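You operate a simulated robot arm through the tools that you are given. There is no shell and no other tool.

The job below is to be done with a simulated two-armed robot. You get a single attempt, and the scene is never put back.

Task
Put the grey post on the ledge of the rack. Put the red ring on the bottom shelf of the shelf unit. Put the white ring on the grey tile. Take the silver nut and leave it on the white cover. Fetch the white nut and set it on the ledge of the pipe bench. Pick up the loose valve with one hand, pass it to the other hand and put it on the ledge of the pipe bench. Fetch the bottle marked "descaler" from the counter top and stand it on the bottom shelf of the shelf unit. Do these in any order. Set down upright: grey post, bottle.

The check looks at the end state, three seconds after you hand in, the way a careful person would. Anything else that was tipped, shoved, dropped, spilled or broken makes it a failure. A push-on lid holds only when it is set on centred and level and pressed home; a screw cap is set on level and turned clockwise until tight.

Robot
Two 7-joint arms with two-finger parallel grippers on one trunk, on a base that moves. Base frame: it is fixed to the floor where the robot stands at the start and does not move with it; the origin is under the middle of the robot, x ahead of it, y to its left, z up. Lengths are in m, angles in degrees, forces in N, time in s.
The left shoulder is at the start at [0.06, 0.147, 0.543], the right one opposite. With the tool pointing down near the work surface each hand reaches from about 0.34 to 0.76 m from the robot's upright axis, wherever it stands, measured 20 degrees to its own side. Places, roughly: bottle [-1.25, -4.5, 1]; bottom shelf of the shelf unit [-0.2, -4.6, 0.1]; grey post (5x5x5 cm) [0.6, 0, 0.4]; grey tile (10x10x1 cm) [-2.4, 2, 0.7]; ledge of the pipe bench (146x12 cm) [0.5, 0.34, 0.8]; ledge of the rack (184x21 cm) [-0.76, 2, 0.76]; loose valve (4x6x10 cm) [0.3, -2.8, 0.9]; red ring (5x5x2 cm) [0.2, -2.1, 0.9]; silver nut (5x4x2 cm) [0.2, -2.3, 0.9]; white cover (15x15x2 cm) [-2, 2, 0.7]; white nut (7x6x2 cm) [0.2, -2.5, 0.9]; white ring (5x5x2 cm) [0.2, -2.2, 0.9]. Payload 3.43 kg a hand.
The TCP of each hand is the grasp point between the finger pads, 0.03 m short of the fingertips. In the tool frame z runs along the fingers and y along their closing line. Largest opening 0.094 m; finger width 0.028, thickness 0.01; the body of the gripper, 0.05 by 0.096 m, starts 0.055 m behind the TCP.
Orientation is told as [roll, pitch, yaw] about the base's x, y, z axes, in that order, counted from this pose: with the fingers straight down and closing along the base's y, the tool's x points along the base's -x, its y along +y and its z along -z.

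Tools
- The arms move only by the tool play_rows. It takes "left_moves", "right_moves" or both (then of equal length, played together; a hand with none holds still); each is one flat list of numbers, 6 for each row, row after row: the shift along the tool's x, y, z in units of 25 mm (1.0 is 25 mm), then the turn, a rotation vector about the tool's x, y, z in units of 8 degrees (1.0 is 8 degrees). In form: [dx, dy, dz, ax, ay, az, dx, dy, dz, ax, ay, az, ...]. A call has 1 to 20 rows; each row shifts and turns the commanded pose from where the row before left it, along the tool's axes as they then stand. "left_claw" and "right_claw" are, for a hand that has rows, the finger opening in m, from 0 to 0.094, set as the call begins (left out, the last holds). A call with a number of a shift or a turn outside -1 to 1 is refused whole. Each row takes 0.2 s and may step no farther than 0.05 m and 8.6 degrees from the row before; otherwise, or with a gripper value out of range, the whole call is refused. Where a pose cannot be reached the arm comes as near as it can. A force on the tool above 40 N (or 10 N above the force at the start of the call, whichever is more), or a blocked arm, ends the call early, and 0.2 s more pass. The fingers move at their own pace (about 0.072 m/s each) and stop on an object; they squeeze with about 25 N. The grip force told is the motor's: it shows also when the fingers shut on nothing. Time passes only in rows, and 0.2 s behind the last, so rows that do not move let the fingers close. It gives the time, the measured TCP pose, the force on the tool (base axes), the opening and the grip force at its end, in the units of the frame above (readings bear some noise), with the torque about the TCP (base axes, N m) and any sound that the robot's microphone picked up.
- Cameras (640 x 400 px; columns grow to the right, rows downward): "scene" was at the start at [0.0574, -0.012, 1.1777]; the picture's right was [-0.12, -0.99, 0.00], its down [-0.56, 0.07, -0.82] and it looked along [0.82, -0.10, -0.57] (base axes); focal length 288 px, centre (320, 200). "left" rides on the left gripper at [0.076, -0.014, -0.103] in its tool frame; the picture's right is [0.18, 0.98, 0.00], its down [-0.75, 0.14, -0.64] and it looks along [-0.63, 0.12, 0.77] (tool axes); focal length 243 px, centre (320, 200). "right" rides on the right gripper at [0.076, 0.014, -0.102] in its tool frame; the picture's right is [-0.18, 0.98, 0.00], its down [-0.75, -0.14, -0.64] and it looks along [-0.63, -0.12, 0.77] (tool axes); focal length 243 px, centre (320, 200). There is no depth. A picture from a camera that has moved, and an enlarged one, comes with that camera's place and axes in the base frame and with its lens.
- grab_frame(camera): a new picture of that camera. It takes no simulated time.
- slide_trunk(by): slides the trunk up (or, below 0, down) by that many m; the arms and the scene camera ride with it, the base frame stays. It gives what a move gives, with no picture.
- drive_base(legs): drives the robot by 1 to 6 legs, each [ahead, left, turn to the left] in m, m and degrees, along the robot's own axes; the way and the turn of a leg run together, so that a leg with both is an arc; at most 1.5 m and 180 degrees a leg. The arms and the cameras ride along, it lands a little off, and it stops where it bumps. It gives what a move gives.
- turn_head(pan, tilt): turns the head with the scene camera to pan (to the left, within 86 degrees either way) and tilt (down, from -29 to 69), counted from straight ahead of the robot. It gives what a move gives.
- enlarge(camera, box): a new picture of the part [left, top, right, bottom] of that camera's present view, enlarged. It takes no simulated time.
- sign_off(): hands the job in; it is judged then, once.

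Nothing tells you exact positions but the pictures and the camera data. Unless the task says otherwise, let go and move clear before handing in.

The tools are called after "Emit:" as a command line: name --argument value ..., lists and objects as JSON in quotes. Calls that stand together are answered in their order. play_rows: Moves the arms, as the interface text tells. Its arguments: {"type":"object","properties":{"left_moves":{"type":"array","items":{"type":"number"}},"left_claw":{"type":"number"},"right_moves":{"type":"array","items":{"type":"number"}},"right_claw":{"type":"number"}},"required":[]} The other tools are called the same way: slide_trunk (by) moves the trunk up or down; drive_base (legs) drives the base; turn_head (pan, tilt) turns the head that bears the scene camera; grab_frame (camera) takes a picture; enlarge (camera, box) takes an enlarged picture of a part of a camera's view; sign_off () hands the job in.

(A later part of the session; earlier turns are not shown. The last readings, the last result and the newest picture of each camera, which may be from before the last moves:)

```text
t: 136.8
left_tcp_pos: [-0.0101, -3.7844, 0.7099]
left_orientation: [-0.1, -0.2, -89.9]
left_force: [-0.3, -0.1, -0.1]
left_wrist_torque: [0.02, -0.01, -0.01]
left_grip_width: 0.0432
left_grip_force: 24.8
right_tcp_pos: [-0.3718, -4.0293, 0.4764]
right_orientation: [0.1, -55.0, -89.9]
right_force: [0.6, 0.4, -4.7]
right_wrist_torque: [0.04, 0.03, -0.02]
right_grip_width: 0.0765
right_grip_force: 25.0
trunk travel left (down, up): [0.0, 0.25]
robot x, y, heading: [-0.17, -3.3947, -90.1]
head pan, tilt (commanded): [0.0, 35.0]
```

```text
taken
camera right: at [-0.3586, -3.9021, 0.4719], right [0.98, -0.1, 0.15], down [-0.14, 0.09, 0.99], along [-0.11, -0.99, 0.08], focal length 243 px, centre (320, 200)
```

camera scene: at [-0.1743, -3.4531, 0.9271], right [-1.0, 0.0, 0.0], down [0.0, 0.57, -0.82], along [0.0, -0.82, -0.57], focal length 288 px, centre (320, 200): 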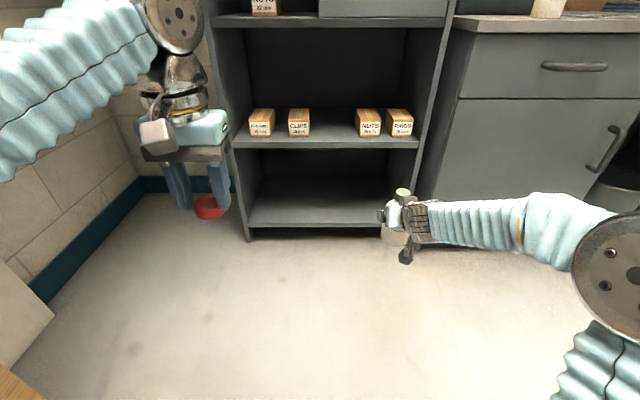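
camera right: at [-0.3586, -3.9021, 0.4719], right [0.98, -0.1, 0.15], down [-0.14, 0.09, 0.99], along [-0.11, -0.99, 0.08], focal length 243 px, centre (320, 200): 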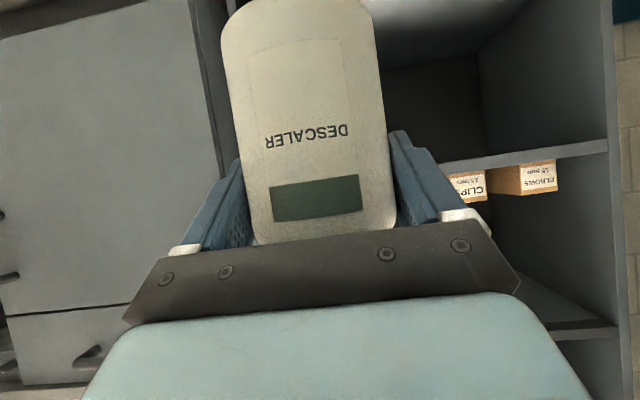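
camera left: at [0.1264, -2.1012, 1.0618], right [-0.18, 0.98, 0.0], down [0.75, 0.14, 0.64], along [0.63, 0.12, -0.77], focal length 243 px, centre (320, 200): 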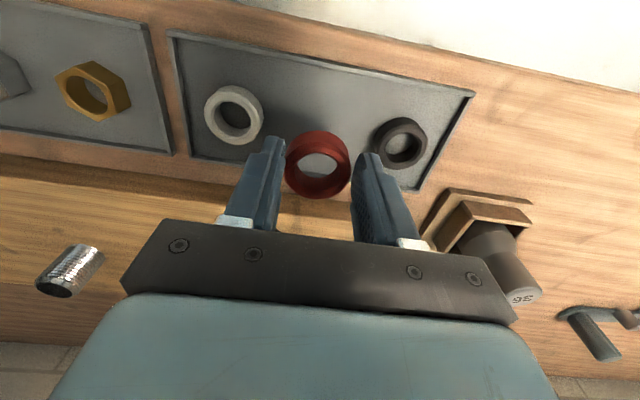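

I'll shift left first so the right elbow stays clear of the cabinet, and lower the bottle further before going in.

Emit:
drive_base --legs '[[0, 0.2, 0]]'

Emit:
play_rows --right_moves '[0.92, 0, 0.645, 0, 0, 0, 0.92, 0, 0.645, 0, 0, 0, 0.92, 0, 0.645, 0, 0, 0, 0.92, 0, 0.645, 0, 0, 0, 0.92, 0, 0.645, 0, 0, 0, 0.92, 0, 0.645, 0, 0, 0, 0.92, 0, 0.645, 0, 0, 0, 0.92, 0, 0.645, 0, 0, 0]'

Emit:
drive_base --legs '[[0.25, 0, 0]]'

Emit:
grab_frame --camera "scene"

Emit:
grab_frame --camera "right"

Emit:
grab_frame --camera "left"

```text
t: 138.4
left_tcp_pos: [0.189, -3.785, 0.7106]
left_orientation: [-0.1, -0.2, -89.9]
left_force: [-0.1, -0.1, -1.0]
left_wrist_torque: [-0.01, -0.01, 0.0]
left_grip_width: 0.0435
left_grip_force: 25.5
right_tcp_pos: [-0.1742, -4.0281, 0.477]
right_orientation: [0.1, -54.9, -89.9]
right_force: [0.6, -0.1, -4.1]
right_wrist_torque: [0.01, -0.02, -0.01]
right_grip_width: 0.0764
right_grip_force: 24.9
trunk travel left (down, up): [0.0, 0.25]
robot x, y, heading: [0.0221, -3.3939, -90.1]
head pan, tilt (commanded): [0.0, 35.0]
```

```text
t: 140.2
left_tcp_pos: [0.1884, -3.7859, 0.7099]
left_orientation: [0.0, -0.2, -89.9]
left_force: [-0.1, 0.7, -1.1]
left_wrist_torque: [0.02, 0.01, -0.01]
left_grip_width: 0.0436
left_grip_force: 25.0
right_tcp_pos: [-0.1725, -4.0298, 0.2509]
right_orientation: [0.0, -55.1, -89.9]
right_force: [0.7, 0.2, -3.6]
right_wrist_torque: [0.05, 0.0, 0.03]
right_grip_width: 0.0766
right_grip_force: 25.5
trunk travel left (down, up): [0.0, 0.25]
robot x, y, heading: [0.0245, -3.395, -89.6]
head pan, tilt (commanded): [0.0, 35.0]
```

```text
t: 142.0
left_tcp_pos: [0.1926, -4.0395, 0.7099]
left_orientation: [-0.2, -0.2, -89.6]
left_force: [0.4, 1.1, -0.6]
left_wrist_torque: [-0.03, -0.01, -0.02]
left_grip_width: 0.0435
left_grip_force: 25.3
right_tcp_pos: [-0.167, -4.2864, 0.2492]
right_orientation: [0.0, -55.0, -89.5]
right_force: [0.3, 0.5, -4.3]
right_wrist_torque: [-0.02, -0.03, -0.02]
right_grip_width: 0.0763
right_grip_force: 24.7
trunk travel left (down, up): [0.0, 0.25]
robot x, y, heading: [0.0258, -3.6487, -89.7]
head pan, tilt (commanded): [0.0, 35.0]
```

```text
taken
camera scene: at [0.0264, -3.7082, 0.927], right [-1.0, -0.01, 0.0], down [0.0, 0.57, -0.82], along [0.01, -0.82, -0.57], focal length 288 px, centre (320, 200)
```

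scene: 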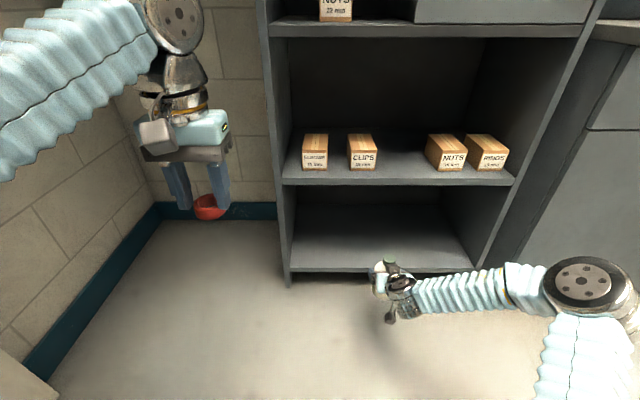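

```text
taken
camera right: at [-0.1541, -4.1595, 0.2451], right [0.98, -0.1, 0.15], down [-0.14, 0.09, 0.99], along [-0.11, -0.99, 0.08], focal length 243 px, centre (320, 200)
```

right: 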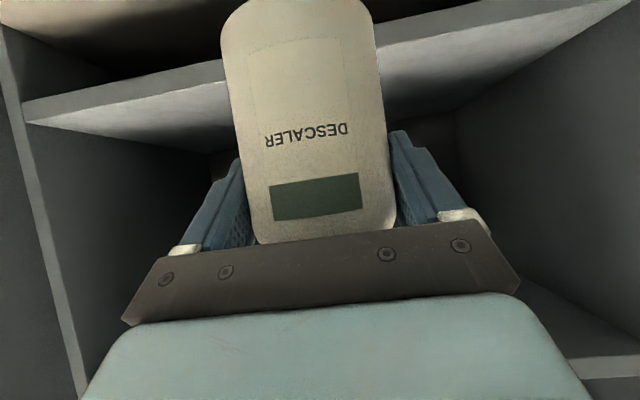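

```text
taken
camera left: at [0.1768, -3.9636, 0.8126], right [0.98, 0.19, 0.0], down [0.15, -0.75, 0.64], along [0.12, -0.63, -0.77], focal length 243 px, centre (320, 200)
```

left: 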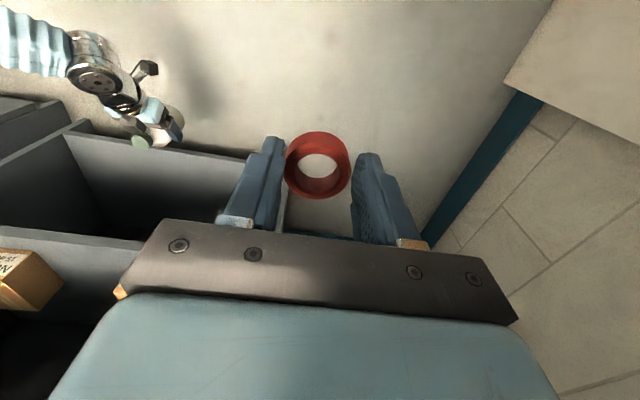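

The shelf surface is around z≈0.14 and the bottle bottom is at about 0.18, so it clears. I'll shift 8 cm left for elbow room and move forward to bring the bottle over the shelf.

Emit:
drive_base --legs '[[0, 0.08, 0], [0.2, 0, 0]]'

Emit:
grab_frame --camera "scene"

Emit:
grab_frame --camera "right"

```text
t: 144.3
left_tcp_pos: [0.2706, -4.2421, 0.7116]
left_orientation: [-0.1, -0.2, -89.8]
left_force: [0.5, -0.2, -0.3]
left_wrist_torque: [-0.01, 0.03, 0.02]
left_grip_width: 0.0434
left_grip_force: 24.6
right_tcp_pos: [-0.0898, -4.4875, 0.2489]
right_orientation: [-0.1, -55.1, -89.8]
right_force: [0.6, -0.1, -4.6]
right_wrist_torque: [0.0, -0.03, 0.0]
right_grip_width: 0.0764
right_grip_force: 24.8
trunk travel left (down, up): [0.0, 0.25]
robot x, y, heading: [0.1043, -3.8509, -89.7]
head pan, tilt (commanded): [0.0, 35.0]
```

```text
taken
camera scene: at [0.1064, -3.9101, 0.927], right [-1.0, 0.0, 0.0], down [0.0, 0.57, -0.82], along [0.0, -0.82, -0.57], focal length 288 px, centre (320, 200)
```

scene: 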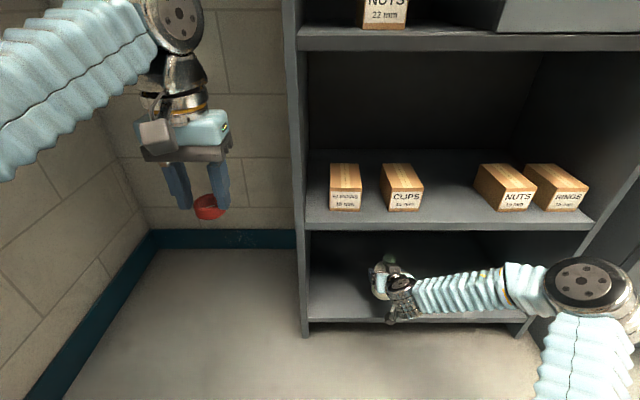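

```text
taken
camera right: at [-0.0763, -4.3606, 0.2451], right [0.98, -0.1, 0.15], down [-0.14, 0.09, 0.99], along [-0.11, -0.99, 0.08], focal length 243 px, centre (320, 200)
```

right: 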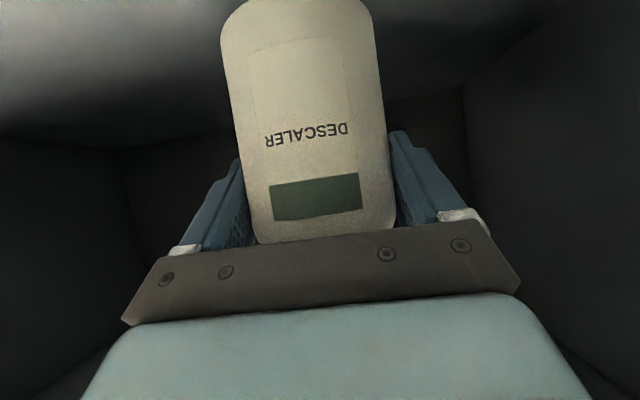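

Emit:
play_rows --right_moves '[-0.46, 0, 0.655, 0, 0, 0, 0.328, 0, 0.23, 0, 0, 0, 0.328, 0, 0.23, 0, 0, 0]'

Emit:
enlarge --camera "scene" --box '[330, 230, 490, 340]'

Emit:
grab_frame --camera "right"

```text
t: 145.1
left_tcp_pos: [0.2708, -4.2418, 0.7111]
left_orientation: [-0.1, -0.1, -89.9]
left_force: [-0.1, 0.0, 0.4]
left_wrist_torque: [-0.01, 0.04, -0.01]
left_grip_width: 0.0431
left_grip_force: 25.5
right_tcp_pos: [-0.0918, -4.5065, 0.2301]
right_orientation: [0.0, -55.1, -89.8]
right_force: [-0.1, 0.5, -4.7]
right_wrist_torque: [-0.02, -0.01, -0.03]
right_grip_width: 0.0764
right_grip_force: 24.9
trunk travel left (down, up): [0.0, 0.25]
robot x, y, heading: [0.1037, -3.85, -89.5]
head pan, tilt (commanded): [0.0, 35.0]
```

```text
3.64 times, centred on (410, 285) of scene
camera zoom: at [0.1064, -3.9101, 0.9271], right [-1.0, 0.0, 0.0], down [0.0, 0.57, -0.82], along [0.0, -0.82, -0.57], focal length 1048 px, centre (-7, -109)
```

zoom: 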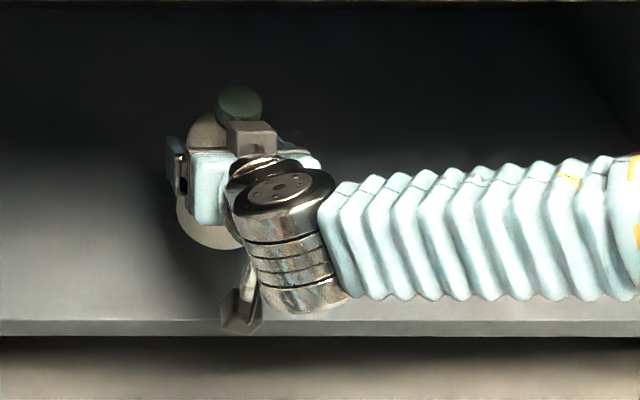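

```text
taken
camera right: at [-0.0775, -4.3804, 0.2262], right [0.98, -0.1, 0.15], down [-0.14, 0.09, 0.99], along [-0.12, -0.99, 0.08], focal length 243 px, centre (320, 200)
```

right: 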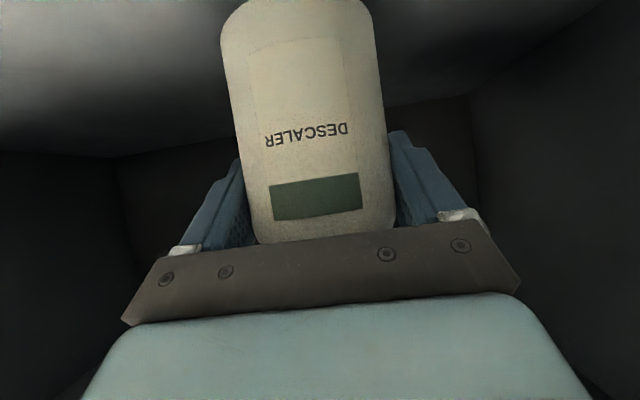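

Emit:
play_rows --right_moves '[0.164, 0, 0.115, 0, 0, 0, 0.164, 0, 0.115, 0, 0, 0]'

Emit:
play_rows --right_moves '[0.13, 0, 0.092, 0, 0, 0, 0.0, 0, 0.0, 0, 0, 0]'

Emit:
play_rows --right_moves '[0.13, 0, 0.092, 0, 0, 0, 0.0, 0, 0.0, 0, 0, 0]'

```text
t: 145.7
left_tcp_pos: [0.2693, -4.2435, 0.7092]
left_orientation: [-0.1, -0.1, -89.8]
left_force: [0.0, -0.3, -0.1]
left_wrist_torque: [0.04, 0.03, 0.02]
left_grip_width: 0.0435
left_grip_force: 25.4
right_tcp_pos: [-0.0889, -4.5072, 0.2189]
right_orientation: [0.0, -54.9, -89.7]
right_force: [-0.1, -0.1, -3.2]
right_wrist_torque: [0.02, -0.03, 0.0]
right_grip_width: 0.0763
right_grip_force: 24.8
trunk travel left (down, up): [0.0, 0.25]
robot x, y, heading: [0.1049, -3.8522, -89.9]
head pan, tilt (commanded): [0.0, 35.0]
```

```text
t: 146.3
left_tcp_pos: [0.271, -4.2423, 0.7102]
left_orientation: [-0.1, -0.3, -89.8]
left_force: [0.8, -0.9, 0.1]
left_wrist_torque: [-0.01, -0.01, -0.02]
left_grip_width: 0.0431
left_grip_force: 25.1
right_tcp_pos: [-0.0897, -4.5071, 0.2167]
right_orientation: [-0.1, -55.0, -89.8]
right_force: [0.3, -0.6, -3.9]
right_wrist_torque: [-0.02, 0.03, 0.0]
right_grip_width: 0.0766
right_grip_force: 24.9
trunk travel left (down, up): [0.0, 0.25]
robot x, y, heading: [0.1081, -3.8491, -90.1]
head pan, tilt (commanded): [0.0, 35.0]
```

```text
t: 146.9
left_tcp_pos: [0.2715, -4.2427, 0.7096]
left_orientation: [-0.1, -0.2, -89.8]
left_force: [-0.4, -0.1, -0.1]
left_wrist_torque: [0.01, -0.02, 0.01]
left_grip_width: 0.0432
left_grip_force: 24.9
right_tcp_pos: [-0.0894, -4.5069, 0.2126]
right_orientation: [0.1, -55.0, -89.9]
right_force: [0.4, 0.5, -4.3]
right_wrist_torque: [-0.01, 0.02, 0.01]
right_grip_width: 0.0765
right_grip_force: 25.0
trunk travel left (down, up): [0.0, 0.25]
robot x, y, heading: [0.1088, -3.8499, -89.8]
head pan, tilt (commanded): [0.0, 35.0]
```

Emit:
play_rows --right_moves '[0.13, 0, 0.092, 0, 0, 0, 0.0, 0, 0.0, 0, 0, 0]'

Emit:
play_rows --right_moves '[0.1, 0, 0.07, 0, 0, 0, 0.0, 0, 0.0, 0, 0, 0]'

Emit:
play_rows --right_moves '[0.1, 0, 0.07, 0, 0, 0, 0.0, 0, 0.0, 0, 0, 0]'

Emit:
enlarge --camera "scene" --box '[330, 230, 490, 340]'

```text
t: 147.5
left_tcp_pos: [0.2708, -4.2418, 0.7095]
left_orientation: [0.0, -0.3, -89.8]
left_force: [-0.4, -0.5, 0.7]
left_wrist_torque: [-0.02, 0.03, -0.02]
left_grip_width: 0.0432
left_grip_force: 24.4
right_tcp_pos: [-0.0903, -4.5075, 0.2092]
right_orientation: [0.1, -55.0, -89.9]
right_force: [-0.4, 0.1, -3.9]
right_wrist_torque: [0.03, 0.02, 0.01]
right_grip_width: 0.0765
right_grip_force: 25.4
trunk travel left (down, up): [0.0, 0.25]
robot x, y, heading: [0.1049, -3.8503, -89.7]
head pan, tilt (commanded): [0.0, 35.0]
```

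```text
t: 148.1
left_tcp_pos: [0.2698, -4.242, 0.7103]
left_orientation: [-0.1, -0.2, -89.8]
left_force: [-0.1, -0.2, -0.4]
left_wrist_torque: [0.02, 0.0, -0.01]
left_grip_width: 0.0433
left_grip_force: 25.1
right_tcp_pos: [-0.0895, -4.5077, 0.2041]
right_orientation: [0.1, -54.9, -89.8]
right_force: [-0.1, 0.3, -3.6]
right_wrist_torque: [0.0, -0.04, 0.02]
right_grip_width: 0.0767
right_grip_force: 25.0
trunk travel left (down, up): [0.0, 0.25]
robot x, y, heading: [0.1055, -3.8521, -89.9]
head pan, tilt (commanded): [0.0, 35.0]
```

```text
t: 148.7
left_tcp_pos: [0.271, -4.2419, 0.7092]
left_orientation: [-0.1, -0.3, -89.8]
left_force: [0.6, 0.6, 0.5]
left_wrist_torque: [-0.01, -0.02, -0.02]
left_grip_width: 0.0433
left_grip_force: 24.4
right_tcp_pos: [-0.0887, -4.5076, 0.2031]
right_orientation: [-0.1, -54.9, -89.8]
right_force: [0.3, -0.3, -3.6]
right_wrist_torque: [-0.01, 0.03, 0.04]
right_grip_width: 0.0766
right_grip_force: 24.7
trunk travel left (down, up): [0.0, 0.25]
robot x, y, heading: [0.1065, -3.8528, -89.9]
head pan, tilt (commanded): [0.0, 35.0]
```

```text
3.64 times, centred on (410, 285) of scene
camera zoom: at [0.1064, -3.9101, 0.927], right [-1.0, 0.0, 0.0], down [0.0, 0.57, -0.82], along [0.0, -0.82, -0.57], focal length 1048 px, centre (-7, -109)
```

zoom: 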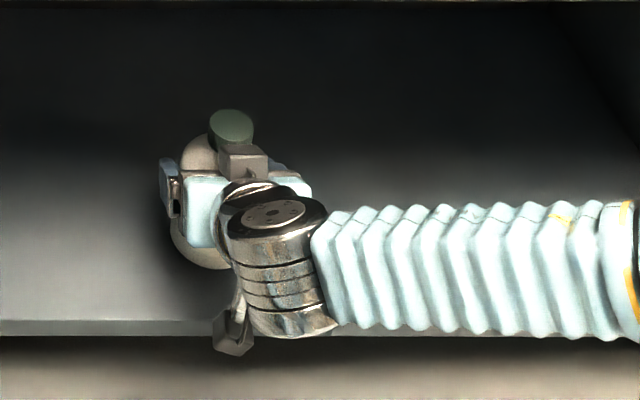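

Emit:
play_rows --right_moves '[0.131, 0, 0.092, 0, 0, 0, 0.131, 0, 0.092, 0, 0, 0]'

Emit:
play_rows --right_moves '[0.131, 0, 0.092, 0, 0, 0, 0.131, 0, 0.092, 0, 0, 0]'

Emit:
play_rows --right_moves '[0.1, 0, 0.07, 0, 0, 0, 0.1, 0, 0.07, 0, 0, 0]'

Emit:
enlarge --camera "scene" --box '[330, 230, 490, 340]'

```text
t: 149.3
left_tcp_pos: [0.2708, -4.2411, 0.7095]
left_orientation: [-0.1, -0.2, -89.8]
left_force: [-0.3, -0.5, -0.3]
left_wrist_torque: [0.01, -0.03, 0.01]
left_grip_width: 0.0433
left_grip_force: 24.5
right_tcp_pos: [-0.0892, -4.5076, 0.1944]
right_orientation: [0.0, -55.1, -89.7]
right_force: [0.1, 4.0, 3.3]
right_wrist_torque: [0.4, -0.16, 0.07]
right_grip_width: 0.0764
right_grip_force: 24.6
trunk travel left (down, up): [0.0, 0.25]
robot x, y, heading: [0.1038, -3.8512, -89.9]
head pan, tilt (commanded): [0.0, 35.0]
```

```text
t: 149.9
left_tcp_pos: [0.2716, -4.2403, 0.7107]
left_orientation: [0.0, -0.4, -89.7]
left_force: [-0.2, 0.0, -1.3]
left_wrist_torque: [0.03, 0.01, 0.03]
left_grip_width: 0.0432
left_grip_force: 24.8
right_tcp_pos: [-0.0899, -4.5092, 0.189]
right_orientation: [-0.1, -55.3, -89.7]
right_force: [1.5, -1.1, 18.6]
right_wrist_torque: [0.02, 0.12, 0.06]
right_grip_width: 0.077
right_grip_force: 24.8
trunk travel left (down, up): [0.0, 0.25]
robot x, y, heading: [0.1066, -3.8541, -89.8]
head pan, tilt (commanded): [0.0, 35.0]
```

```text
t: 150.5
left_tcp_pos: [0.2707, -4.2414, 0.7105]
left_orientation: [0.0, -0.2, -89.8]
left_force: [0.4, 0.0, -0.4]
left_wrist_torque: [-0.02, -0.03, 0.01]
left_grip_width: 0.0432
left_grip_force: 24.9
right_tcp_pos: [-0.0895, -4.5072, 0.1793]
right_orientation: [0.0, -54.9, -89.8]
right_force: [-0.3, -3.3, 15.2]
right_wrist_torque: [0.09, 0.0, 0.08]
right_grip_width: 0.0769
right_grip_force: 25.0
trunk travel left (down, up): [0.0, 0.25]
robot x, y, heading: [0.1059, -3.8493, -89.8]
head pan, tilt (commanded): [0.0, 35.0]
```

```text
3.64 times, centred on (410, 285) of scene
camera zoom: at [0.1068, -3.909, 0.9271], right [-1.0, 0.0, 0.0], down [0.0, 0.57, -0.82], along [0.0, -0.82, -0.57], focal length 1048 px, centre (-7, -109)
```

zoom: 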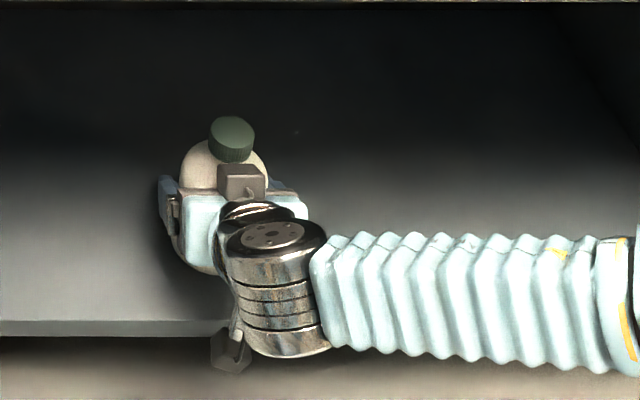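

The bottle touched down at about TCP z≈0.195 and the fingers slid down it slightly after that. I'll ease the pressure and check that the bottle is upright before releasing.

Emit:
play_rows --right_moves '[-0.1, 0, -0.07, 0, 0, 0, 0, 0, 0, 0, 0, 0]'

Emit:
grab_frame --camera "right"

Emit:
grab_frame --camera "scene"

```text
t: 151.1
left_tcp_pos: [0.2709, -4.2425, 0.7105]
left_orientation: [-0.1, -0.3, -89.7]
left_force: [0.3, 0.3, -0.2]
left_wrist_torque: [0.03, 0.01, -0.03]
left_grip_width: 0.0433
left_grip_force: 25.1
right_tcp_pos: [-0.0906, -4.507, 0.1802]
right_orientation: [0.1, -54.7, -89.8]
right_force: [0.4, 0.0, -4.2]
right_wrist_torque: [0.02, 0.0, 0.0]
right_grip_width: 0.0767
right_grip_force: 25.1
trunk travel left (down, up): [0.0, 0.25]
robot x, y, heading: [0.1071, -3.8501, -90.0]
head pan, tilt (commanded): [0.0, 35.0]
```

```text
taken
camera right: at [-0.0763, -4.3798, 0.1762], right [0.98, -0.1, 0.15], down [-0.14, 0.09, 0.99], along [-0.12, -0.99, 0.07], focal length 243 px, centre (320, 200)
```

right: 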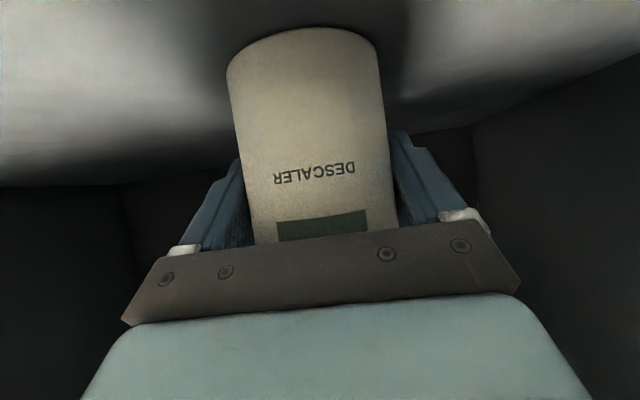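

```text
taken
camera scene: at [0.1064, -3.9101, 0.9268], right [-1.0, 0.0, 0.0], down [0.0, 0.57, -0.82], along [0.0, -0.82, -0.57], focal length 288 px, centre (320, 200)
```

scene: 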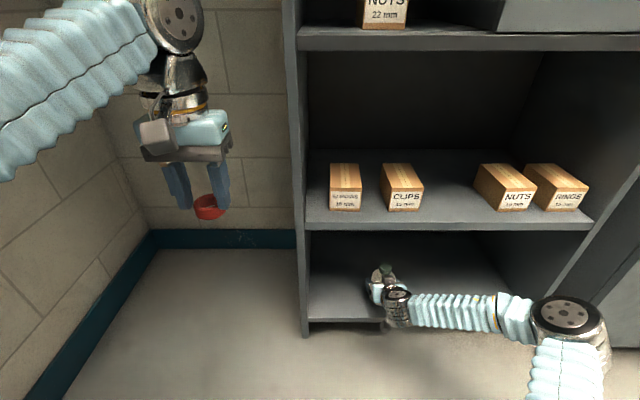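

Emit:
play_rows --right_moves '[0.05, 0, 0.035, 0, 0, 0, 0, 0, 0, 0, 0, 0]'

```text
t: 151.7
left_tcp_pos: [0.2702, -4.2423, 0.7102]
left_orientation: [-0.2, -0.3, -89.8]
left_force: [-0.1, -0.1, -0.6]
left_wrist_torque: [-0.05, -0.01, 0.0]
left_grip_width: 0.0434
left_grip_force: 24.7
right_tcp_pos: [-0.0897, -4.5077, 0.1807]
right_orientation: [0.0, -54.9, -89.9]
right_force: [-0.5, 0.3, -4.1]
right_wrist_torque: [0.01, 0.01, 0.05]
right_grip_width: 0.0769
right_grip_force: 25.5
trunk travel left (down, up): [0.0, 0.25]
robot x, y, heading: [0.1078, -3.8506, -89.7]
head pan, tilt (commanded): [0.0, 35.0]
```

Emit:
play_rows --right_moves '[0.05, 0, 0.035, 0, 0, 0, 0, 0, 0, 0, 0, 0]'

```text
t: 152.3
left_tcp_pos: [0.2711, -4.2431, 0.7097]
left_orientation: [-0.1, -0.2, -89.8]
left_force: [0.8, 0.1, -0.2]
left_wrist_torque: [0.01, 0.01, 0.0]
left_grip_width: 0.0434
left_grip_force: 24.6
right_tcp_pos: [-0.0902, -4.5088, 0.1803]
right_orientation: [0.0, -55.1, -89.8]
right_force: [-0.4, -0.5, -3.2]
right_wrist_torque: [0.07, 0.05, 0.02]
right_grip_width: 0.0766
right_grip_force: 25.2
trunk travel left (down, up): [0.0, 0.25]
robot x, y, heading: [0.1049, -3.8475, -89.9]
head pan, tilt (commanded): [0.0, 35.0]
```

Emit:
play_rows --right_moves '[0.04, 0, 0.028, 0, 0, 0, 0, 0, 0, 0, 0, 0]'

```text
t: 152.9
left_tcp_pos: [0.2701, -4.2411, 0.7106]
left_orientation: [-0.1, -0.1, -89.8]
left_force: [0.3, -0.3, -0.6]
left_wrist_torque: [0.01, 0.03, -0.03]
left_grip_width: 0.0432
left_grip_force: 25.1
right_tcp_pos: [-0.0895, -4.509, 0.1803]
right_orientation: [-0.1, -55.1, -89.8]
right_force: [0.9, 3.2, 6.0]
right_wrist_torque: [0.43, 0.0, -0.02]
right_grip_width: 0.0768
right_grip_force: 25.2
trunk travel left (down, up): [0.0, 0.25]
robot x, y, heading: [0.109, -3.8527, -89.8]
head pan, tilt (commanded): [0.0, 35.0]
```

Emit:
play_rows --right_moves '[0.05, 0, 0.035, 0, 0, 0, 0, 0, 0, 0, 0, 0]'

```text
t: 153.5
left_tcp_pos: [0.2708, -4.2414, 0.7105]
left_orientation: [-0.1, -0.3, -89.8]
left_force: [0.4, -0.3, 0.1]
left_wrist_torque: [0.04, 0.0, -0.01]
left_grip_width: 0.0434
left_grip_force: 25.5
right_tcp_pos: [-0.0907, -4.5082, 0.1794]
right_orientation: [-0.1, -55.3, -89.7]
right_force: [-0.9, 3.0, 17.9]
right_wrist_torque: [-0.01, 0.08, 0.16]
right_grip_width: 0.0768
right_grip_force: 25.2
trunk travel left (down, up): [0.0, 0.25]
robot x, y, heading: [0.1035, -3.8505, -89.8]
head pan, tilt (commanded): [0.0, 35.0]
```

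The torque has dropped to about zero under light pressure, so the bottle's base is flat on the shelf. I'm opening the fingers a little.

Emit:
play_rows --right_moves '[0, 0, 0, 0, 0, 0, 0, 0, 0, 0, 0, 0]' --right_claw 0.082

Emit:
play_rows --right_moves '[0, 0, 0, 0, 0, 0, 0, 0, 0, 0, 0, 0, 0, 0, 0, 0, 0, 0]' --right_claw 0.094

Emit:
grab_frame --camera "right"

Emit:
enlarge --camera "scene" --box '[330, 230, 490, 340]'

```text
t: 154.1
left_tcp_pos: [0.2709, -4.2414, 0.7097]
left_orientation: [-0.1, -0.1, -89.8]
left_force: [0.2, 0.5, 0.1]
left_wrist_torque: [0.02, -0.01, 0.02]
left_grip_width: 0.0432
left_grip_force: 25.0
right_tcp_pos: [-0.0893, -4.5095, 0.1768]
right_orientation: [0.0, -54.9, -89.8]
right_force: [-0.3, 0.0, -0.1]
right_wrist_torque: [-0.02, 0.02, -0.02]
right_grip_width: 0.082
right_grip_force: 0.0
trunk travel left (down, up): [0.0, 0.25]
robot x, y, heading: [0.1065, -3.8499, -89.6]
head pan, tilt (commanded): [0.0, 35.0]
```

```text
t: 154.9
left_tcp_pos: [0.2708, -4.2412, 0.7099]
left_orientation: [0.0, -0.2, -89.7]
left_force: [0.3, -0.3, -1.0]
left_wrist_torque: [-0.01, 0.0, -0.01]
left_grip_width: 0.0434
left_grip_force: 25.6
right_tcp_pos: [-0.0894, -4.5091, 0.1766]
right_orientation: [-0.1, -55.0, -89.8]
right_force: [0.0, 0.3, 0.7]
right_wrist_torque: [0.01, 0.0, 0.02]
right_grip_width: 0.0941
right_grip_force: 0.1
trunk travel left (down, up): [0.0, 0.25]
robot x, y, heading: [0.1077, -3.8479, -89.8]
head pan, tilt (commanded): [0.0, 35.0]
```

```text
taken
camera right: at [-0.0765, -4.3818, 0.1726], right [0.98, -0.1, 0.15], down [-0.14, 0.09, 0.99], along [-0.11, -0.99, 0.08], focal length 243 px, centre (320, 200)
```

right: 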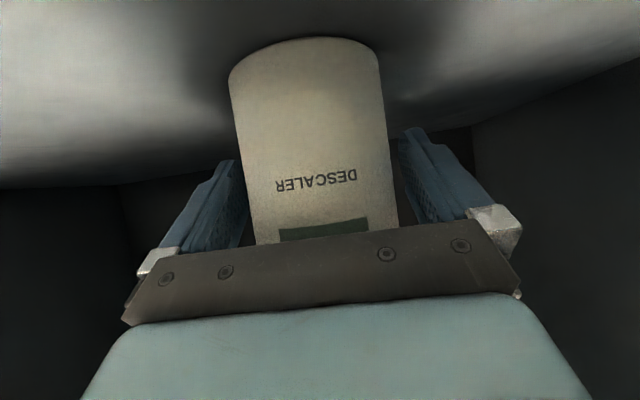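

```text
3.64 times, centred on (410, 285) of scene
camera zoom: at [0.1065, -3.9099, 0.9271], right [-1.0, 0.0, 0.0], down [0.0, 0.57, -0.82], along [0.0, -0.82, -0.57], focal length 1048 px, centre (-7, -109)
```

zoom: 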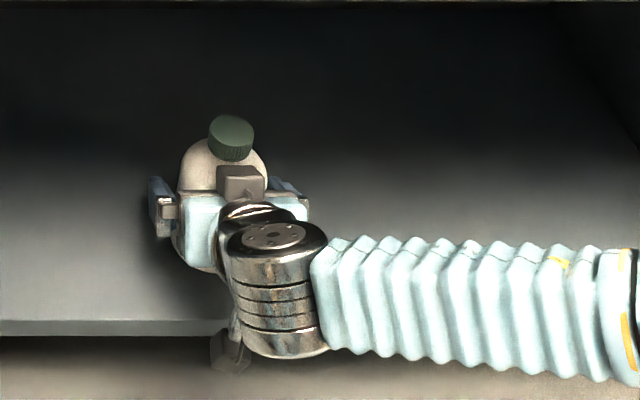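

The bottle stands on its own. I'm pulling the right hand straight back horizontally.

Emit:
play_rows --right_moves '[0.23, 0, -0.33, 0, 0, 0, 0.459, 0, -0.655, 0, 0, 0, 0.459, 0, -0.655, 0, 0, 0, 0.459, 0, -0.655, 0, 0, 0, 0.459, 0, -0.655, 0, 0, 0, 0.459, 0, -0.655, 0, 0, 0]'

Emit:
grab_frame --camera "right"

Emit:
grab_frame --camera "scene"

```text
t: 156.3
left_tcp_pos: [0.2704, -4.2417, 0.7099]
left_orientation: [-0.1, -0.2, -89.8]
left_force: [0.0, -0.3, -0.2]
left_wrist_torque: [0.0, -0.03, -0.03]
left_grip_width: 0.0433
left_grip_force: 24.5
right_tcp_pos: [-0.09, -4.4675, 0.177]
right_orientation: [0.0, -54.8, -89.8]
right_force: [-0.3, -0.1, -0.6]
right_wrist_torque: [0.02, 0.02, -0.05]
right_grip_width: 0.094
right_grip_force: 0.0
right hand out of reach, approached as far as the arm can: row 3, 4, 5, 6
trunk travel left (down, up): [0.0, 0.25]
robot x, y, heading: [0.1104, -3.8513, -89.5]
head pan, tilt (commanded): [0.0, 35.0]
```

```text
taken
camera right: at [-0.076, -4.3407, 0.1729], right [0.98, -0.1, 0.15], down [-0.14, 0.09, 0.99], along [-0.11, -0.99, 0.08], focal length 243 px, centre (320, 200)
```

right: 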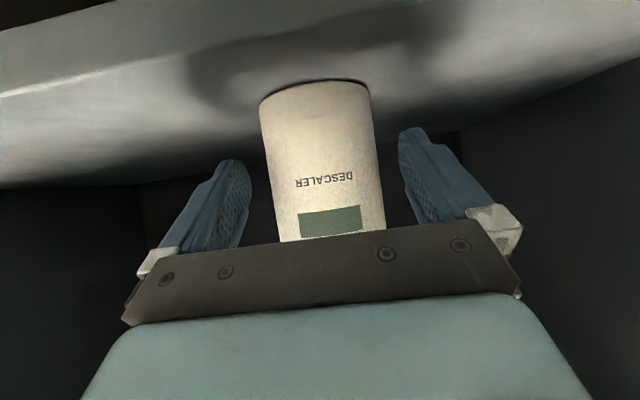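

```text
taken
camera scene: at [0.1064, -3.9099, 0.9271], right [-1.0, 0.0, 0.0], down [0.0, 0.57, -0.82], along [0.0, -0.82, -0.57], focal length 288 px, centre (320, 200)
```

scene: 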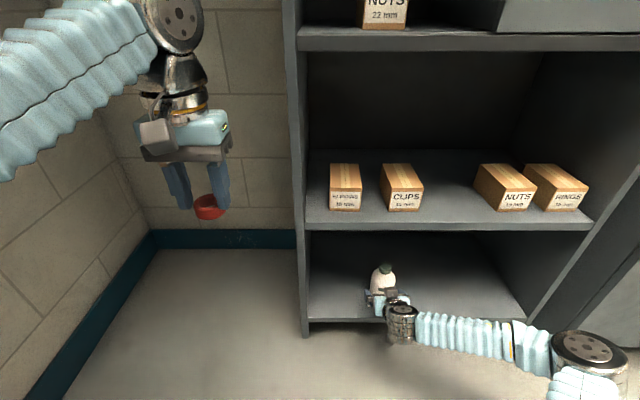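

The arm can't fold further at this height, so I'll back the base straight out.

Emit:
drive_base --legs '[[-0.3, 0, 0]]'

Emit:
grab_frame --camera "scene"

Emit:
grab_frame --camera "right"

```text
t: 158.3
left_tcp_pos: [0.2727, -3.931, 0.7104]
left_orientation: [-0.1, -0.2, -89.2]
left_force: [0.2, -0.5, 0.1]
left_wrist_torque: [0.02, 0.0, 0.0]
left_grip_width: 0.0432
left_grip_force: 25.1
right_tcp_pos: [-0.0867, -4.1621, 0.177]
right_orientation: [0.0, -54.9, -89.3]
right_force: [0.3, -0.7, 0.4]
right_wrist_torque: [-0.03, 0.0, 0.01]
right_grip_width: 0.094
right_grip_force: 0.0
trunk travel left (down, up): [0.0, 0.25]
robot x, y, heading: [0.1042, -3.542, -89.1]
head pan, tilt (commanded): [0.0, 35.0]
```

```text
taken
camera scene: at [0.1044, -3.6012, 0.9271], right [-1.0, -0.01, 0.0], down [-0.01, 0.57, -0.82], along [0.01, -0.82, -0.57], focal length 288 px, centre (320, 200)
```

scene: 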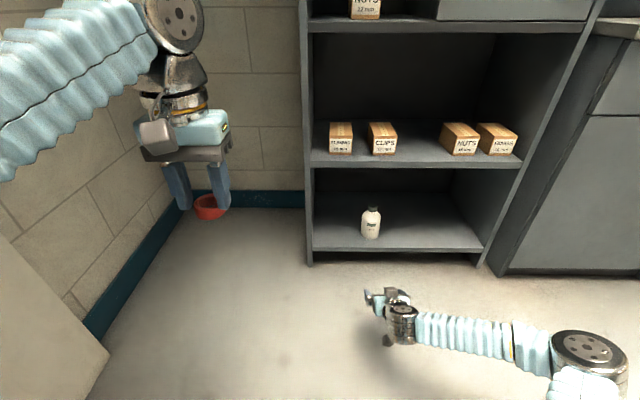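

```text
taken
camera right: at [-0.0742, -4.0336, 0.1729], right [0.98, -0.09, 0.15], down [-0.14, 0.09, 0.99], along [-0.11, -0.99, 0.08], focal length 243 px, centre (320, 200)
```

right: 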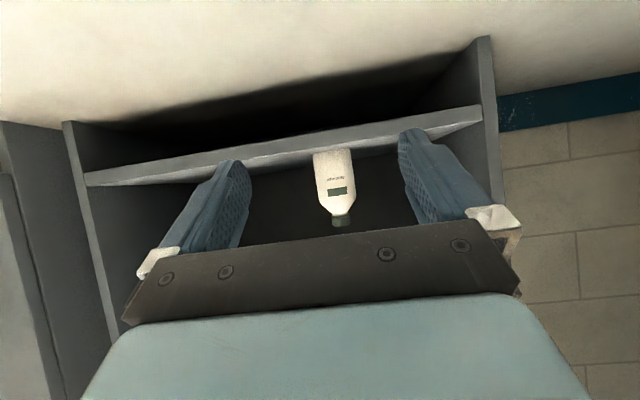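

The bottle stands upright on the bottom shelf. Next comes the red ring. I'll fold the right arm up and away, and tilt the left hand a little.

Emit:
play_rows --right_moves '[-0.396, 0, -0.983, 0, 0, 0, -0.396, 0, -0.983, 0, 0, 0, -0.396, 0, -0.983, 0, 0, 0, -0.396, 0, -0.983, 0, 0, 0, -0.396, 0, -0.983, 0, 0, 0, -0.396, 0, -0.983, 0, 0, 0, -0.396, 0, -0.983, 0, 0, 0, -0.396, 0, -0.983, 0, 0, 0, -0.396, 0, -0.983, 0, 0, 0, -0.396, 0, -0.983, 0, 0, 0, -0.396, 0, -0.983, 0, 0, 0, -0.396, 0, -0.983, 0, 0, 0, -0.396, 0, -0.983, 0, 0, 0, -0.396, 0, -0.983, 0, 0, 0, -0.396, 0, -0.983, 0, 0, 0, -0.396, 0, -0.983, 0, 0, 0, -0.396, 0, -0.983, 0, 0, 0, -0.396, 0, -0.983, 0, 0, 0]'

Emit:
play_rows --right_moves '[0, 0, 0, 0, 0.98, 0, 0, 0, 0, 0, 0.98, 0, 0, 0, 0, 0, 0.98, 0, 0, 0, 0, 0, 0.98, 0, 0, 0, 0, 0, 0.98, 0, 0, 0, 0, 0, 0.98, 0, 0, 0, 0, 0, 0.98, 0]' --left_moves '[0, 0, 0, 0, -0.446, 0, 0, 0, 0, 0, -0.446, 0, 0, 0, 0, 0, -0.446, 0, 0, 0, 0, 0, -0.446, 0, 0, 0, 0, 0, -0.446, 0, 0, 0, 0, 0, -0.446, 0, 0, 0, 0, 0, -0.446, 0]'

Emit:
drive_base --legs '[[0, -0.58, -0.9]]'

Emit:
grab_frame --camera "scene"

```text
t: 162.2
left_tcp_pos: [0.2727, -3.9309, 0.7101]
left_orientation: [0.0, -0.1, -89.3]
left_force: [-0.6, -0.8, 0.3]
left_wrist_torque: [0.02, 0.03, 0.0]
left_grip_width: 0.043
left_grip_force: 25.5
right_tcp_pos: [-0.088, -3.9125, 0.5807]
right_orientation: [0.0, -54.8, -89.3]
right_force: [0.5, 0.6, -0.3]
right_wrist_torque: [0.01, 0.0, 0.0]
right_grip_width: 0.0939
right_grip_force: 0.1
right hand out of reach, approached as far as the arm can: row 10, 11, 12
trunk travel left (down, up): [0.0, 0.25]
robot x, y, heading: [0.1016, -3.5426, -89.3]
head pan, tilt (commanded): [0.0, 35.0]
```

```text
t: 163.9
left_tcp_pos: [0.2359, -3.9541, 0.7091]
left_orientation: [1.0, -24.8, -91.7]
left_force: [-0.5, -0.6, -0.4]
left_wrist_torque: [-0.01, 0.02, -0.01]
left_grip_width: 0.0433
left_grip_force: 24.2
right_tcp_pos: [-0.1188, -3.9221, 0.5816]
right_orientation: [0.7, 0.0, -91.3]
right_force: [0.2, 0.0, -0.2]
right_wrist_torque: [0.04, 0.04, 0.01]
right_grip_width: 0.0937
right_grip_force: 0.1
trunk travel left (down, up): [0.0, 0.25]
robot x, y, heading: [0.0929, -3.5561, -91.2]
head pan, tilt (commanded): [0.0, 35.0]
stopped in row 7 (left hand): the arm was blocked; the commanded pose is now the measured one
```

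```text
t: 167.2
left_tcp_pos: [-0.3304, -3.9421, 0.7072]
left_orientation: [0.2, -24.8, -92.0]
left_force: [-0.2, 0.4, -0.4]
left_wrist_torque: [0.0, 0.03, 0.01]
left_grip_width: 0.0431
left_grip_force: 24.9
right_tcp_pos: [-0.688, -3.9054, 0.5832]
right_orientation: [0.1, 0.0, -92.0]
right_force: [0.1, 0.0, 0.0]
right_wrist_torque: [-0.03, -0.01, -0.01]
right_grip_width: 0.0942
right_grip_force: 0.1
trunk travel left (down, up): [0.0, 0.25]
robot x, y, heading: [-0.4799, -3.5401, -91.9]
head pan, tilt (commanded): [0.0, 35.0]
```

```text
taken
camera scene: at [-0.4817, -3.6009, 0.9271], right [-1.0, 0.03, 0.0], down [0.02, 0.57, -0.82], along [-0.03, -0.82, -0.57], focal length 288 px, centre (320, 200)
```

scene: 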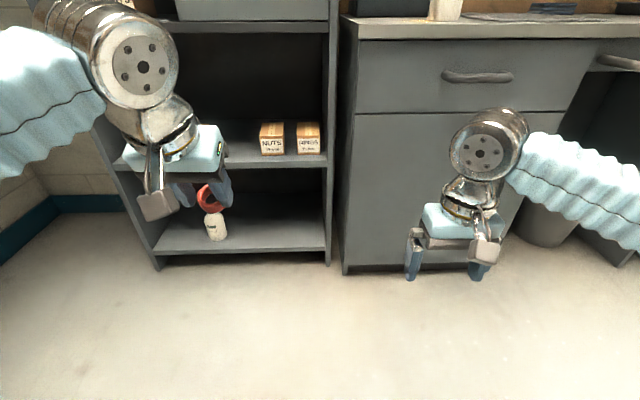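

The left elbow touched something on its left while tilting. I'll check what it was and whether anything moved.

Emit:
turn_head --pan 80 --tilt 25

Emit:
grab_frame --camera "scene"

```text
t: 168.8
left_tcp_pos: [-0.3308, -3.9407, 0.7071]
left_orientation: [0.2, -24.8, -92.0]
left_force: [-0.3, -0.1, -1.1]
left_wrist_torque: [-0.03, -0.01, -0.05]
left_grip_width: 0.0434
left_grip_force: 25.0
right_tcp_pos: [-0.6883, -3.9045, 0.5832]
right_orientation: [-0.1, 0.1, -92.0]
right_force: [0.8, -0.6, -0.2]
right_wrist_torque: [-0.01, 0.0, -0.03]
right_grip_width: 0.094
right_grip_force: 0.1
trunk travel left (down, up): [0.0, 0.25]
robot x, y, heading: [-0.4776, -3.542, -92.1]
head pan, tilt (commanded): [80.0, 25.0]
```

```text
taken
camera scene: at [-0.3886, -3.532, 0.9428], right [-0.21, -0.98, 0.0], down [-0.41, 0.09, -0.91], along [0.89, -0.19, -0.42], focal length 288 px, centre (320, 200)
```

scene: 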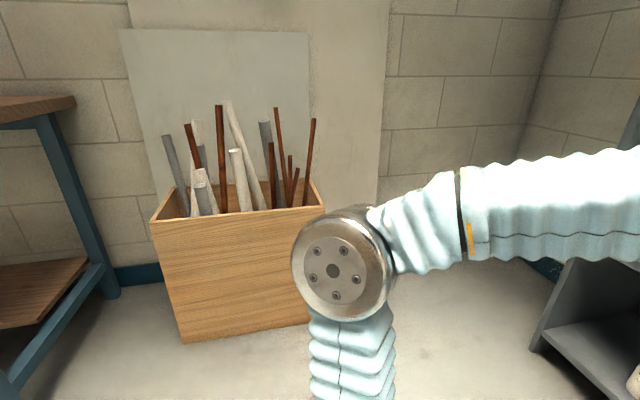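

The elbow brushed the pipe bin; its front face is still at x≈0.46 as before, and nothing has fallen over. I'll keep clear of it from now on. Next I'll straighten the base and lower the ring in front of the bottom shelf.

Emit:
drive_base --legs '[[0, 0, 2.0]]'

Emit:
turn_head --pan 5 --tilt 38

Emit:
play_rows --left_moves '[-0.027, 0, 0.99, 0, 0, 0, -0.027, 0, 0.99, 0, 0, 0, -0.027, 0, 0.99, 0, 0, 0, -0.027, 0, 0.99, 0, 0, 0, -0.027, 0, 0.99, 0, 0, 0, -0.027, 0, 0.99, 0, 0, 0, -0.027, 0, 0.99, 0, 0, 0, -0.027, 0, 0.99, 0, 0, 0, -0.027, 0, 0.99, 0, 0, 0, -0.027, 0, 0.99, 0, 0, 0, -0.027, 0, 0.99, 0, 0, 0, -0.027, 0, 0.99, 0, 0, 0, -0.027, 0, 0.99, 0, 0, 0, -0.027, 0, 0.99, 0, 0, 0, -0.027, 0, 0.99, 0, 0, 0, -0.027, 0, 0.99, 0, 0, 0]'

Emit:
grab_frame --camera "scene"

Emit:
grab_frame --camera "left"

```text
t: 169.5
left_tcp_pos: [-0.316, -3.9351, 0.7066]
left_orientation: [0.2, -24.8, -89.9]
left_force: [0.1, 0.3, -0.2]
left_wrist_torque: [-0.04, -0.02, 0.01]
left_grip_width: 0.0431
left_grip_force: 24.7
right_tcp_pos: [-0.6752, -3.9123, 0.5837]
right_orientation: [0.0, 0.1, -89.9]
right_force: [-0.5, 0.3, -0.4]
right_wrist_torque: [0.03, 0.02, -0.05]
right_grip_width: 0.0937
right_grip_force: 0.1
trunk travel left (down, up): [0.0, 0.25]
robot x, y, heading: [-0.4807, -3.5407, -89.9]
head pan, tilt (commanded): [80.0, 25.0]
```

```text
t: 171.0
left_tcp_pos: [-0.3155, -3.9356, 0.7075]
left_orientation: [0.3, -24.8, -89.9]
left_force: [-0.3, 0.2, -0.4]
left_wrist_torque: [-0.01, -0.01, 0.01]
left_grip_width: 0.0431
left_grip_force: 24.6
right_tcp_pos: [-0.6748, -3.9124, 0.5837]
right_orientation: [0.0, 0.2, -89.8]
right_force: [0.1, -0.1, 0.4]
right_wrist_torque: [0.0, -0.01, 0.04]
right_grip_width: 0.094
right_grip_force: 0.0
trunk travel left (down, up): [0.0, 0.25]
robot x, y, heading: [-0.4772, -3.5401, -89.9]
head pan, tilt (commanded): [5.0, 38.0]
```

```text
t: 174.4
left_tcp_pos: [-0.3139, -4.1129, 0.3505]
left_orientation: [0.2, -25.0, -90.0]
left_force: [0.3, -0.4, -0.3]
left_wrist_torque: [-0.02, 0.01, -0.02]
left_grip_width: 0.0433
left_grip_force: 24.6
right_tcp_pos: [-0.6755, -3.9121, 0.5842]
right_orientation: [0.1, 0.1, -89.9]
right_force: [0.4, -0.1, -0.4]
right_wrist_torque: [0.0, 0.01, 0.03]
right_grip_width: 0.0941
right_grip_force: 0.0
trunk travel left (down, up): [0.0, 0.25]
robot x, y, heading: [-0.4787, -3.5414, -90.1]
head pan, tilt (commanded): [5.0, 38.0]
```

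```text
taken
camera scene: at [-0.4721, -3.5987, 0.9225], right [-1.0, -0.09, 0.0], down [-0.06, 0.61, -0.79], along [0.07, -0.78, -0.62], focal length 288 px, centre (320, 200)
```

scene: 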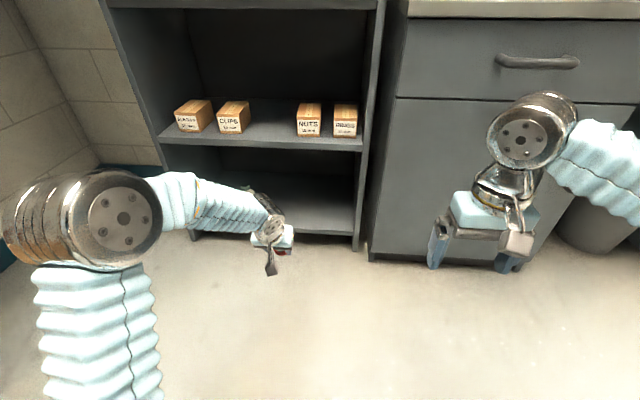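

```text
taken
camera left: at [-0.3302, -4.0015, 0.4121], right [0.98, 0.17, -0.07], down [0.14, -0.41, 0.9], along [0.12, -0.9, -0.43], focal length 243 px, centre (320, 200)
```

left: 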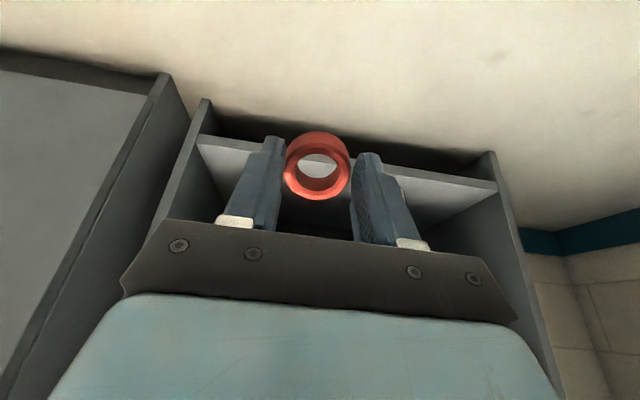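

I'll lower the ring to just above shelf level and then move in.

Emit:
play_rows --left_moves '[0.451, 0, 0.967, 0, 0, 0, 0.451, 0, 0.967, 0, 0, 0, 0.451, 0, 0.967, 0, 0, 0, 0.451, 0, 0.967, 0, 0, 0, 0.451, 0, 0.967, 0, 0, 0, 0.451, 0, 0.967, 0, 0, 0]'

Emit:
drive_base --legs '[[0.2, 0, 0]]'

Emit:
grab_frame --camera "scene"

Emit:
grab_frame --camera "left"

```text
t: 175.8
left_tcp_pos: [-0.3113, -4.1105, 0.193]
left_orientation: [0.2, -24.9, -89.9]
left_force: [0.3, 0.4, -0.2]
left_wrist_torque: [0.03, -0.01, 0.01]
left_grip_width: 0.0432
left_grip_force: 25.3
right_tcp_pos: [-0.6764, -3.9128, 0.5837]
right_orientation: [0.0, 0.1, -89.9]
right_force: [0.7, 0.7, 0.2]
right_wrist_torque: [0.0, 0.02, 0.01]
right_grip_width: 0.0939
right_grip_force: 0.1
trunk travel left (down, up): [0.0, 0.25]
robot x, y, heading: [-0.4769, -3.5417, -90.0]
head pan, tilt (commanded): [5.0, 38.0]
```

```text
t: 177.4
left_tcp_pos: [-0.3111, -4.3158, 0.1923]
left_orientation: [0.2, -24.8, -89.8]
left_force: [-0.2, -0.1, 0.5]
left_wrist_torque: [0.01, 0.0, 0.03]
left_grip_width: 0.0431
left_grip_force: 25.0
right_tcp_pos: [-0.6738, -4.1174, 0.5841]
right_orientation: [0.0, 0.0, -89.8]
right_force: [-0.3, -0.2, 0.0]
right_wrist_torque: [0.0, -0.03, -0.01]
right_grip_width: 0.0937
right_grip_force: 0.2
trunk travel left (down, up): [0.0, 0.25]
robot x, y, heading: [-0.4789, -3.7469, -89.2]
head pan, tilt (commanded): [5.0, 38.0]
```

```text
taken
camera scene: at [-0.4713, -3.8037, 0.9225], right [-1.0, -0.09, 0.0], down [-0.06, 0.61, -0.79], along [0.07, -0.78, -0.62], focal length 288 px, centre (320, 200)
```

scene: 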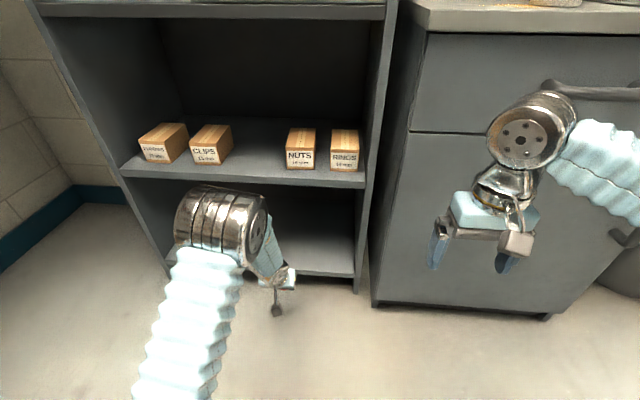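

```text
taken
camera left: at [-0.3262, -4.2034, 0.2542], right [0.98, 0.17, -0.07], down [0.14, -0.41, 0.9], along [0.12, -0.89, -0.43], focal length 243 px, centre (320, 200)
```

left: 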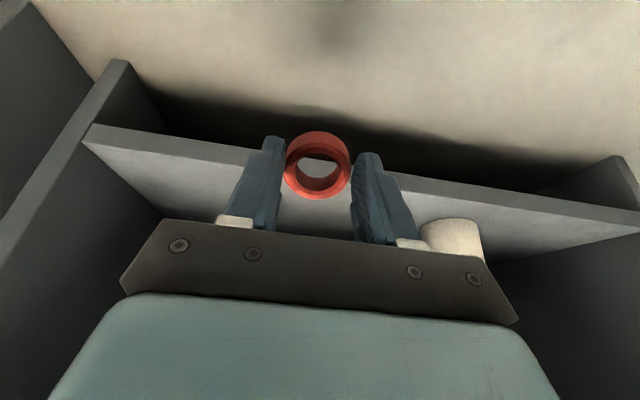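

Clear to go in: the ring is about 2 cm above the shelf, and the bottle is well off to the side. I'm moving the left arm forward over the shelf.

Emit:
play_rows --left_moves '[-0.829, 0, 0.387, 0, 0, 0, -0.829, 0, 0.387, 0, 0, 0, -0.829, 0, 0.387, 0, 0, 0, -0.829, 0, 0.387, 0, 0, 0, -0.829, 0, 0.387, 0, 0, 0, -0.829, 0, 0.387, 0, 0, 0, -0.829, 0, 0.387, 0, 0, 0]'

Emit:
grab_frame --camera "scene"

Emit:
grab_frame --camera "left"

```text
t: 179.0
left_tcp_pos: [-0.3098, -4.477, 0.1909]
left_orientation: [0.1, -24.8, -89.8]
left_force: [-0.1, 0.0, -0.2]
left_wrist_torque: [0.04, 0.04, 0.0]
left_grip_width: 0.0433
left_grip_force: 25.1
right_tcp_pos: [-0.6737, -4.1179, 0.5831]
right_orientation: [0.0, 0.1, -89.7]
right_force: [0.4, -0.5, 0.4]
right_wrist_torque: [-0.02, 0.02, 0.02]
right_grip_width: 0.0938
right_grip_force: 0.0
trunk travel left (down, up): [0.0, 0.25]
robot x, y, heading: [-0.4784, -3.7454, -89.6]
head pan, tilt (commanded): [5.0, 38.0]
```

```text
taken
camera scene: at [-0.4713, -3.8037, 0.9225], right [-1.0, -0.09, 0.0], down [-0.06, 0.61, -0.79], along [0.07, -0.78, -0.62], focal length 288 px, centre (320, 200)
```

scene: 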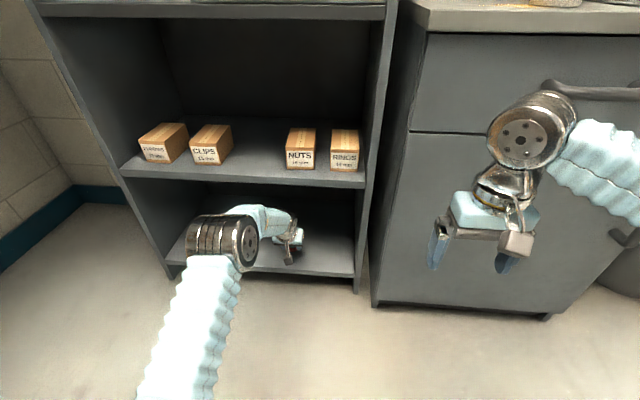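

```text
taken
camera left: at [-0.3256, -4.3651, 0.2524], right [0.98, 0.17, -0.07], down [0.14, -0.41, 0.9], along [0.12, -0.89, -0.43], focal length 243 px, centre (320, 200)
```

left: 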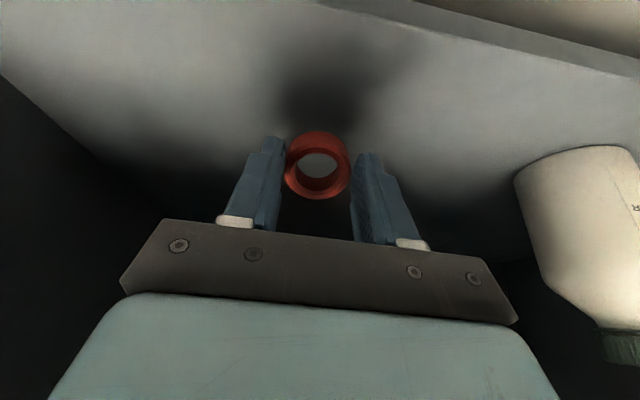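

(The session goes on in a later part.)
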